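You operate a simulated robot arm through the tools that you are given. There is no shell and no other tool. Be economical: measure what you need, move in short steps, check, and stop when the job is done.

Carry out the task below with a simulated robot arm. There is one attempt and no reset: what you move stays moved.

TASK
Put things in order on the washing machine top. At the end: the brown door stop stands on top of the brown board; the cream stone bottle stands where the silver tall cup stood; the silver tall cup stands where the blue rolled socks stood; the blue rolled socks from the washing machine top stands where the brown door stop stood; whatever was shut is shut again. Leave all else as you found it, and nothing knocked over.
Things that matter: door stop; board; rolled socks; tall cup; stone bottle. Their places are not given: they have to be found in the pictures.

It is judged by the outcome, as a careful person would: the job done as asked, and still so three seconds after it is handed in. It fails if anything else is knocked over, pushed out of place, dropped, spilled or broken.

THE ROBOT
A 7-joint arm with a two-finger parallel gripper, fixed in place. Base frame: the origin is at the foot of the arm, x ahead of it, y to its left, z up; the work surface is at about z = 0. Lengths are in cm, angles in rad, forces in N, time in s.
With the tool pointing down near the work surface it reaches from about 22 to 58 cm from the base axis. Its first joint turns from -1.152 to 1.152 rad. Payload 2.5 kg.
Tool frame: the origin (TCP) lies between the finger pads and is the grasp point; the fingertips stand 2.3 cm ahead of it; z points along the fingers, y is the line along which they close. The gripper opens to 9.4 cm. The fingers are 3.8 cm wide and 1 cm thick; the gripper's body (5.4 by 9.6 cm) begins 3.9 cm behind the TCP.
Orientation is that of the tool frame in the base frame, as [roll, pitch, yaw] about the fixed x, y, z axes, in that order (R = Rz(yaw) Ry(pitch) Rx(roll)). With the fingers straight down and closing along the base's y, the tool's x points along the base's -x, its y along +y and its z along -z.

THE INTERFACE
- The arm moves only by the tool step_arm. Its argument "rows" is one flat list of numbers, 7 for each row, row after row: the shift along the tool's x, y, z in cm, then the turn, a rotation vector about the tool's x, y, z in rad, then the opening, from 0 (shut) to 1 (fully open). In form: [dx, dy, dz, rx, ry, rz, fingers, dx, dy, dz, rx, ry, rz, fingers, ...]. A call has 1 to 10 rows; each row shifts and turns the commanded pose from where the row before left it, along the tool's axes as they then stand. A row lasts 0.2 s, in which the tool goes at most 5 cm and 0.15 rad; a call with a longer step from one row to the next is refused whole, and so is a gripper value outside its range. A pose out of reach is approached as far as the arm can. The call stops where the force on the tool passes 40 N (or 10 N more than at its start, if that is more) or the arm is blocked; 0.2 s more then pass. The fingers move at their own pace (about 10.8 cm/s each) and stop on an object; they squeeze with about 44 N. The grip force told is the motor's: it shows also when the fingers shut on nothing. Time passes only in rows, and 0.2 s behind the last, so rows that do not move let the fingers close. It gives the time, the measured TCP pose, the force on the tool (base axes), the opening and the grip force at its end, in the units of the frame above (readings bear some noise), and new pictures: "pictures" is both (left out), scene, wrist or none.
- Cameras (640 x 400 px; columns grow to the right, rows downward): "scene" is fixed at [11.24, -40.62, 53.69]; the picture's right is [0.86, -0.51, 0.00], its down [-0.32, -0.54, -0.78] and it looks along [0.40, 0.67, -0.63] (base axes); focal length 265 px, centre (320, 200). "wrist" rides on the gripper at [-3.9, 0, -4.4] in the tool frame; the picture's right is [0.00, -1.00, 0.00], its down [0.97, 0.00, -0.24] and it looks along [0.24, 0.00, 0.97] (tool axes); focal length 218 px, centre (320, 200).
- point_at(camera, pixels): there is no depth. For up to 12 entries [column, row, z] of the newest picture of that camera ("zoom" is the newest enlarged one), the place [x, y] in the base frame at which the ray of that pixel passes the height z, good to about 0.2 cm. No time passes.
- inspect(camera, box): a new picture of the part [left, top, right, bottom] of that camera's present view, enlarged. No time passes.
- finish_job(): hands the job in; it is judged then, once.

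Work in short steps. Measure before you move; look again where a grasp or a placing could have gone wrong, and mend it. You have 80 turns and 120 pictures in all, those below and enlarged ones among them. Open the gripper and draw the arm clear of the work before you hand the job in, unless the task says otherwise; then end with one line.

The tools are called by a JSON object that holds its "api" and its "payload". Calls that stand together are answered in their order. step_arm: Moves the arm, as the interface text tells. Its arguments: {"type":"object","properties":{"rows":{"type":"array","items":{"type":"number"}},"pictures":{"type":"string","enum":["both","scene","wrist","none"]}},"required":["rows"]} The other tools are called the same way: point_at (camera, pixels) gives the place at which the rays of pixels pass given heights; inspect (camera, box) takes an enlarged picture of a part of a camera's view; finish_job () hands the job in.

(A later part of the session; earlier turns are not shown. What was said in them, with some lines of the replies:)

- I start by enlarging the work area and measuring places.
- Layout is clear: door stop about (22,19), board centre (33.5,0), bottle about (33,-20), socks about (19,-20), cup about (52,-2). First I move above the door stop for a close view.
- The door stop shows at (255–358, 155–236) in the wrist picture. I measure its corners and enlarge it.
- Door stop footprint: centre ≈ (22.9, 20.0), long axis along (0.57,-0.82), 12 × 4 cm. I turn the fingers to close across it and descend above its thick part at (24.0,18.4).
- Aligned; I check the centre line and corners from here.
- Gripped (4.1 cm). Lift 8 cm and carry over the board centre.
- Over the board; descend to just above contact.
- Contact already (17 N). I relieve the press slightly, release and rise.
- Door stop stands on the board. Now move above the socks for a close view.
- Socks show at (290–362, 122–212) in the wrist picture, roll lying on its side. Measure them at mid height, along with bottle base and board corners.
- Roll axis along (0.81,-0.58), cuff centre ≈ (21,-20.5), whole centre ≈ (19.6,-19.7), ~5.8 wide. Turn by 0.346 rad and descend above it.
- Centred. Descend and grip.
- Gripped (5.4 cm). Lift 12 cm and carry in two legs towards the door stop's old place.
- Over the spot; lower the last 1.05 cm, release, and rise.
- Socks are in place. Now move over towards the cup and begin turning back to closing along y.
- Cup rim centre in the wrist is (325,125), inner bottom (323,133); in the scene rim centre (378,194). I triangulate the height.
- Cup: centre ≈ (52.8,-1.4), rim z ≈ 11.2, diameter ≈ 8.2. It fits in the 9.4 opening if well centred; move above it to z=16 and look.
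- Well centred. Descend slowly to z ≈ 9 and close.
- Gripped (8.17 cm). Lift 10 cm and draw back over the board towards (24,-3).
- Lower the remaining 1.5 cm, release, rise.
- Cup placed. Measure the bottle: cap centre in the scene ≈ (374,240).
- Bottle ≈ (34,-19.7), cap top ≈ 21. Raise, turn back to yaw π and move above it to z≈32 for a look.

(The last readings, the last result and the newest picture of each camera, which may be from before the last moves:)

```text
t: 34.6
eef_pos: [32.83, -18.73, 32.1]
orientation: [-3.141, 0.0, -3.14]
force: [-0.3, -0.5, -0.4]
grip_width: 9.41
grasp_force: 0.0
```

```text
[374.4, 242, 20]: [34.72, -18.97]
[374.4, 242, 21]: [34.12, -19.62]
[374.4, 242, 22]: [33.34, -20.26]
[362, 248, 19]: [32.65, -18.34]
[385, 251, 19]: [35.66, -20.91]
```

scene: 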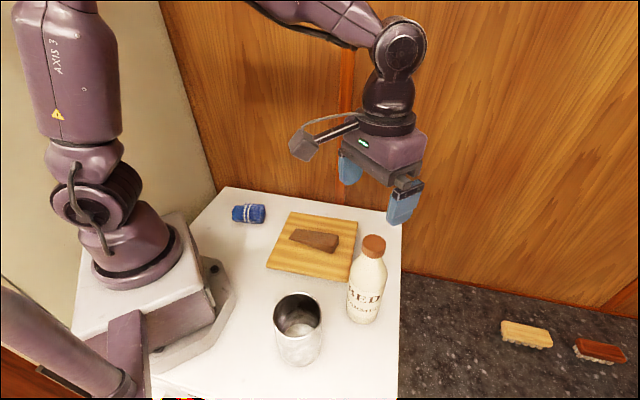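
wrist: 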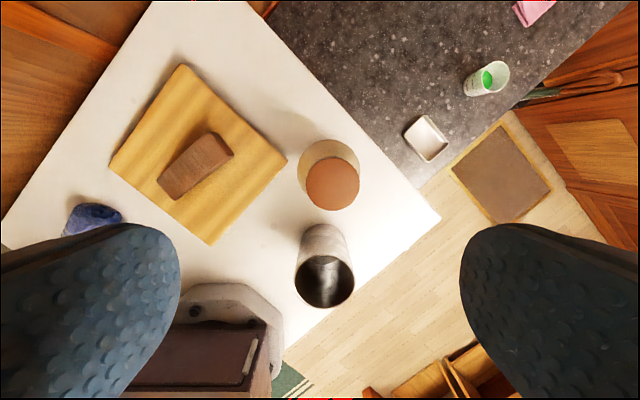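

Cap centre (34.15,-19.7), top z 21, 3.9 wide. Centre over it and descend to z=20.8.

{"api": "step_arm", "payload": {"rows": [-1.3, -1.0, 2, 0, 0, 0, 1, 0, 0, 3, 0, 0, 0, 1, 0, 0, 3, 0, 0, 0, 1, 0, 0, 1.7, 0, 0, 0, 1, 0, 0, 1.6, 0, 0, 0, 1, 0, 0, 0, 0, 0, 0, 1], "pictures": "both"}}

```text
t: 36.0
eef_pos: [34.28, -19.82, 20.91]
orientation: [-3.141, 0.0, 3.141]
force: [-0.3, 0.2, 0.0]
grip_width: 9.38
grasp_force: 0.0
```

scene: 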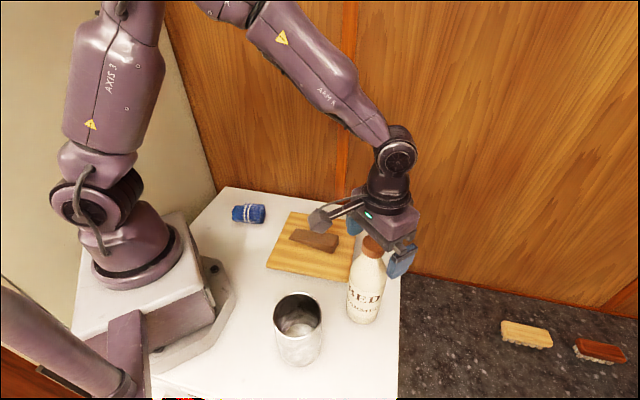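
wrist: 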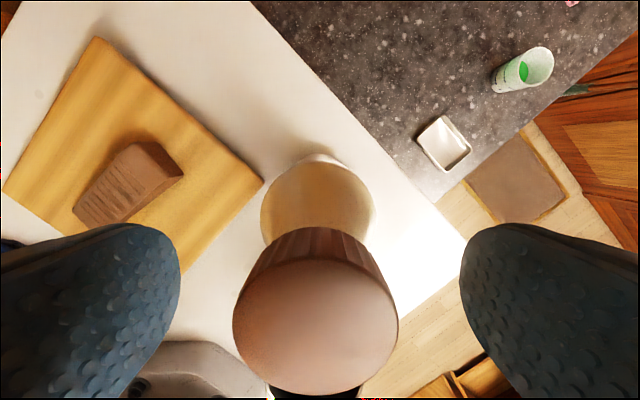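

Centred. Close the fingers on the cap.

{"api": "step_arm", "payload": {"rows": [0, 0.1, 0.2, 0, 0, 0, 0.6, 0, 0, 0, 0, 0, 0, 0.45, 0, 0, 0, 0, 0, 0, 0.2, 0, 0, 0, 0, 0, 0, 0.0, 0, 0, 0, 0, 0, 0, 0.0], "pictures": "both"}}

```text
t: 37.2
eef_pos: [34.26, -19.75, 20.77]
orientation: [3.141, 0.0, -3.141]
force: [-0.3, -0.2, -0.5]
grip_width: 3.84
grasp_force: 44.0
```

scene: 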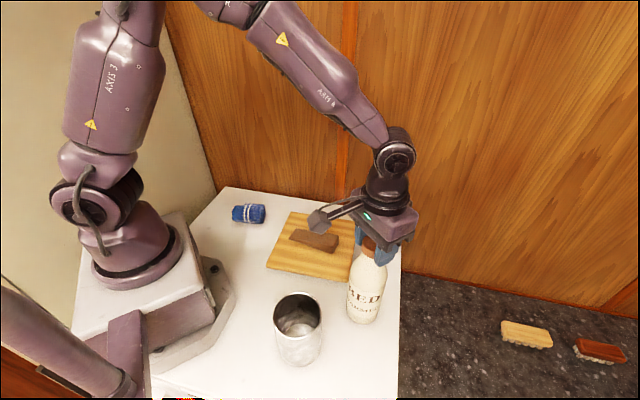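
wrist: 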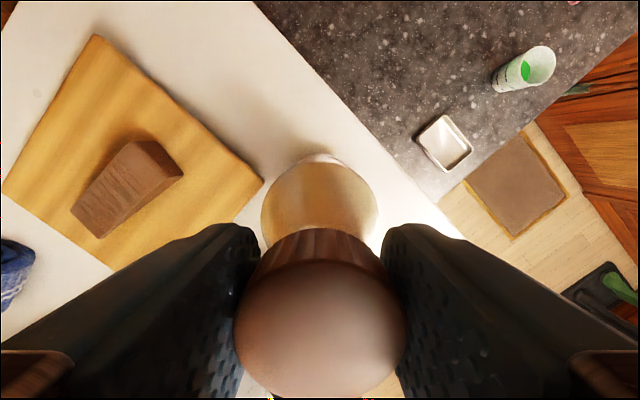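

Gripped at 3.84 cm. Lift 4 cm gently and look.

{"api": "step_arm", "payload": {"rows": [0, 0, -1, 0, 0, 0, 0, 0, 0, -1.5, 0, 0, 0, 0, 0, 0, -1.5, 0, 0, 0, 0, 0, 0, 0, 0, 0, 0, 0], "pictures": "both"}}

```text
t: 38.2
eef_pos: [33.99, -19.72, 24.55]
orientation: [3.14, -0.001, -3.141]
force: [-0.1, 0.2, -6.1]
grip_width: 3.85
grasp_force: 44.5
```

scene: 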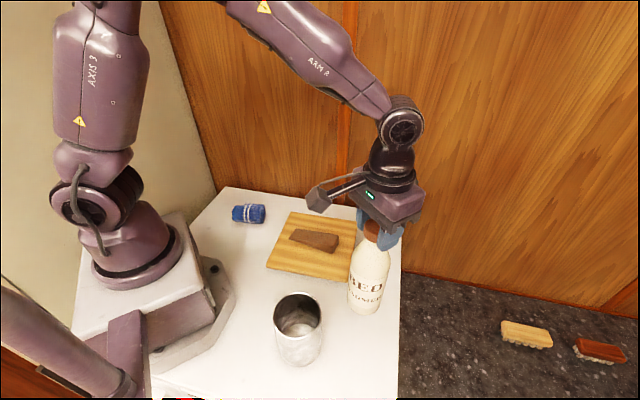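
wrist: 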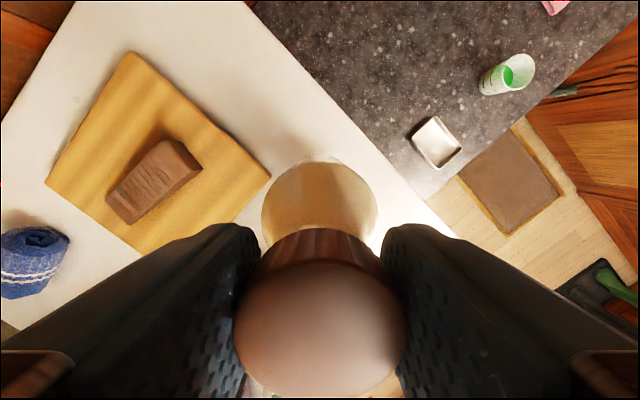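

Held firm. Carry it alongside the board to (52.5,-1.3).

{"api": "step_arm", "payload": {"rows": [-1, 1, -0.3, 0, 0, 0, 0, -2.2, 2.2, -0.3, 0, 0, 0, 0, -2.2, 2.2, 0, 0, 0, 0, 0, -2.2, 2.2, 0, 0, 0, 0, 0, -2.2, 2.2, 0, 0, 0, 0, 0, -2.2, 2.2, 0, 0, 0, 0, 0, -2.2, 2.2, 0, 0, 0, 0, 0, -2.2, 2.2, 0, 0, 0, 0, 0, -2, 2, 0, 0, 0, 0, 0, 0, 0, 0, 0, 0, 0, 0], "pictures": "both"}}

```text
t: 40.4
eef_pos: [52.66, -1.21, 25.23]
orientation: [3.141, 0.002, 3.141]
force: [-0.6, -0.2, -7.2]
grip_width: 3.84
grasp_force: 43.6
```

scene: 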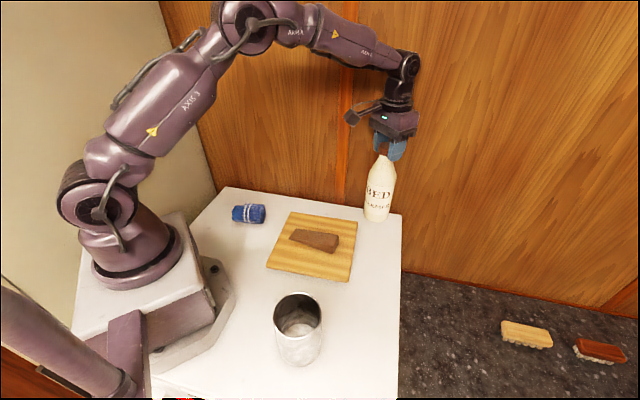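
wrist: 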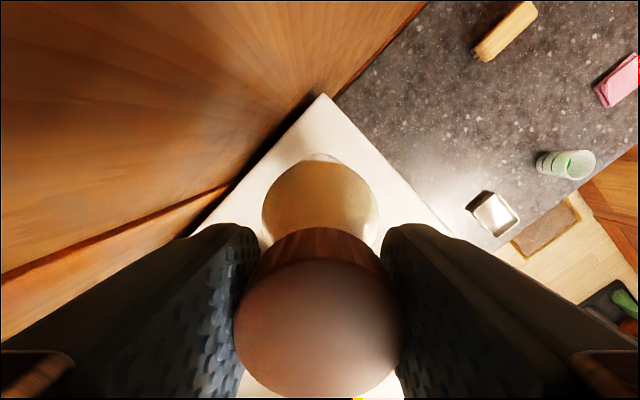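

Over the spot, bottle upright. Lower 4 cm first.

{"api": "step_arm", "payload": {"rows": [0, 0, 1.5, 0, 0, 0, 0, 0, 0, 1.5, 0, 0, 0, 0, 0, 0, 1, 0, 0, 0, 0, 0, 0, 0.2, 0, 0, 0, 0, 0, 0, 0, 0, 0, 0, 0], "pictures": "none"}}

{"api": "step_arm", "payload": {"rows": [0, 0, 0.15, 0, 0, 0, 0, 0, 0, 0, 0, 0, 0, 0], "pictures": "scene"}}

```text
t: 41.6
eef_pos: [52.57, -1.17, 21.03]
orientation: [3.141, 0.0, 3.141]
force: [0.2, 0.3, -6.9]
grip_width: 3.83
grasp_force: 43.8
```

```text
t: 42.2
eef_pos: [52.61, -1.26, 20.88]
orientation: [3.141, 0.0, 3.141]
force: [-0.1, 0.4, -6.0]
grip_width: 3.81
grasp_force: 44.3
```

scene: 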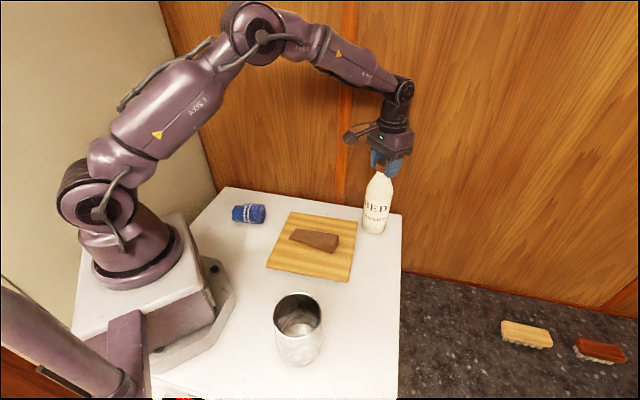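

Still hanging at −6 N; lower in 0.1 cm steps.

{"api": "step_arm", "payload": {"rows": [0, 0, 0.12, 0, 0, 0, 0, 0, 0, 0, 0, 0, 0, 0], "pictures": "none"}}

{"api": "step_arm", "payload": {"rows": [0, 0, 0.1, 0, 0, 0, 0, 0, 0, 0, 0, 0, 0, 0], "pictures": "none"}}

```text
t: 42.8
eef_pos: [52.54, -1.26, 20.68]
orientation: [-3.141, 0.0, -3.141]
force: [-0.6, 1.0, -5.9]
grip_width: 3.86
grasp_force: 44.0
```

```text
t: 43.4
eef_pos: [52.62, -1.25, 20.74]
orientation: [3.14, 0.002, -3.141]
force: [0.9, -1.1, -1.2]
grip_width: 3.82
grasp_force: 44.0
```

Contact (weight is being carried by the table). Release gently and rise.

{"api": "step_arm", "payload": {"rows": [0, 0, 0.03, 0, 0, 0, 0.3, 0, 0, 0, 0, 0, 0, 0.45, 0, 0, 0, 0, 0, 0, 0.6, 0, 0, 0, 0, 0, 0, 0.85, 0, 0, 0, 0, 0, 0, 0.85, 0, 0, -2, 0, 0, 0, 0.85, 0, 0, -3, 0, 0, 0, 0.85, 0, 0, -3, 0, 0, 0, 0.85, 4, 0, -1, 0, 0, 0, 0.85, 4, 0, 0, 0, 0, 0, 1], "pictures": "both"}}

```text
t: 45.6
eef_pos: [44.63, -1.31, 29.7]
orientation: [-3.142, 0.0, -3.141]
force: [0.6, 0.5, 0.2]
grip_width: 9.41
grasp_force: 0.0
```

scene: 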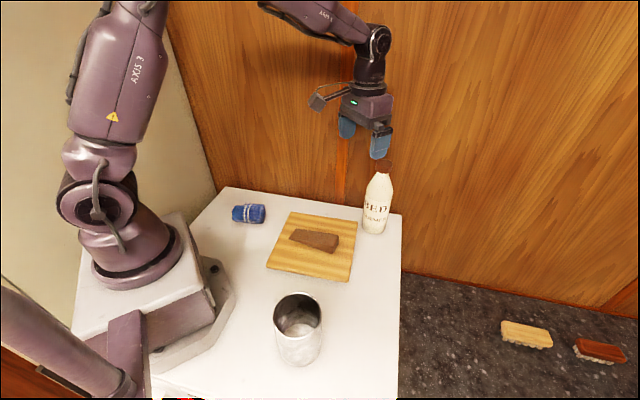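
wrist: 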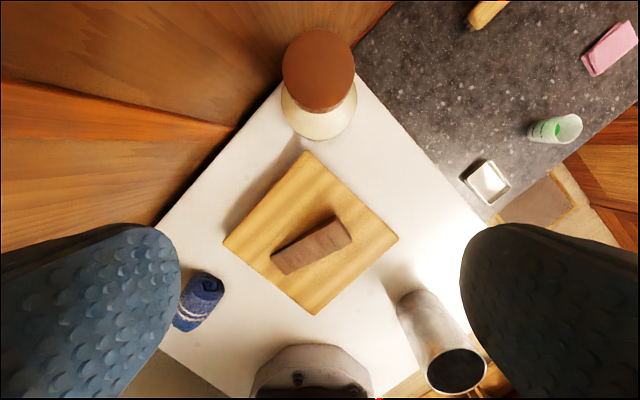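

All placed. Check the board corners, cup base and socks positions.

{"api": "point_at", "payload": {"camera": "wrist", "pixels": [[308, 152, 1], [398, 239, 1], [315, 314, 1], [223, 242, 1], [223, 286, 2.5], [182, 328, 1.5], [397, 305, 0], [320, 138, 0]]}}

{"api": "point_at", "payload": {"camera": "scene", "pixels": [[290, 212, 0], [358, 222, 0], [267, 266, 0], [348, 281, 0], [297, 330, 10.9]]}}

{"api": "inspect", "payload": {"camera": "scene", "box": [220, 150, 420, 380]}}

```text
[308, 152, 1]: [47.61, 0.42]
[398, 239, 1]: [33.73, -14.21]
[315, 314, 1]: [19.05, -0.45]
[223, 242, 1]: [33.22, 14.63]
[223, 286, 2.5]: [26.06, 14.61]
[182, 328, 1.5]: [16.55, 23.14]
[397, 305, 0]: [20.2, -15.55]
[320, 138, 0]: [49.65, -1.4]
```

```text
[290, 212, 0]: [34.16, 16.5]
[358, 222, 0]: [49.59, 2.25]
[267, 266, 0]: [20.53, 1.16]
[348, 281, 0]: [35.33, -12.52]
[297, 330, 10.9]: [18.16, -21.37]
```

```text
1.74 times, centred on (320, 265) of scene
```

zoom: 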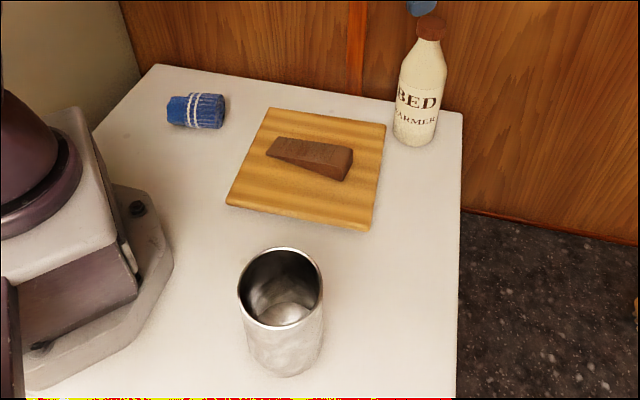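

The board hasn't moved, everything stands where it should, and the gripper is open and clear. Handing in.

{"api": "finish_job", "payload": {}}

```text
The job is handed in.
```

I put everything in order and handed the job in. The door stop is on the board, the bottle is where the cup was, the cup is where the socks were, and the socks are where the door stop was; nothing was knocked over, and nothing had needed opening.
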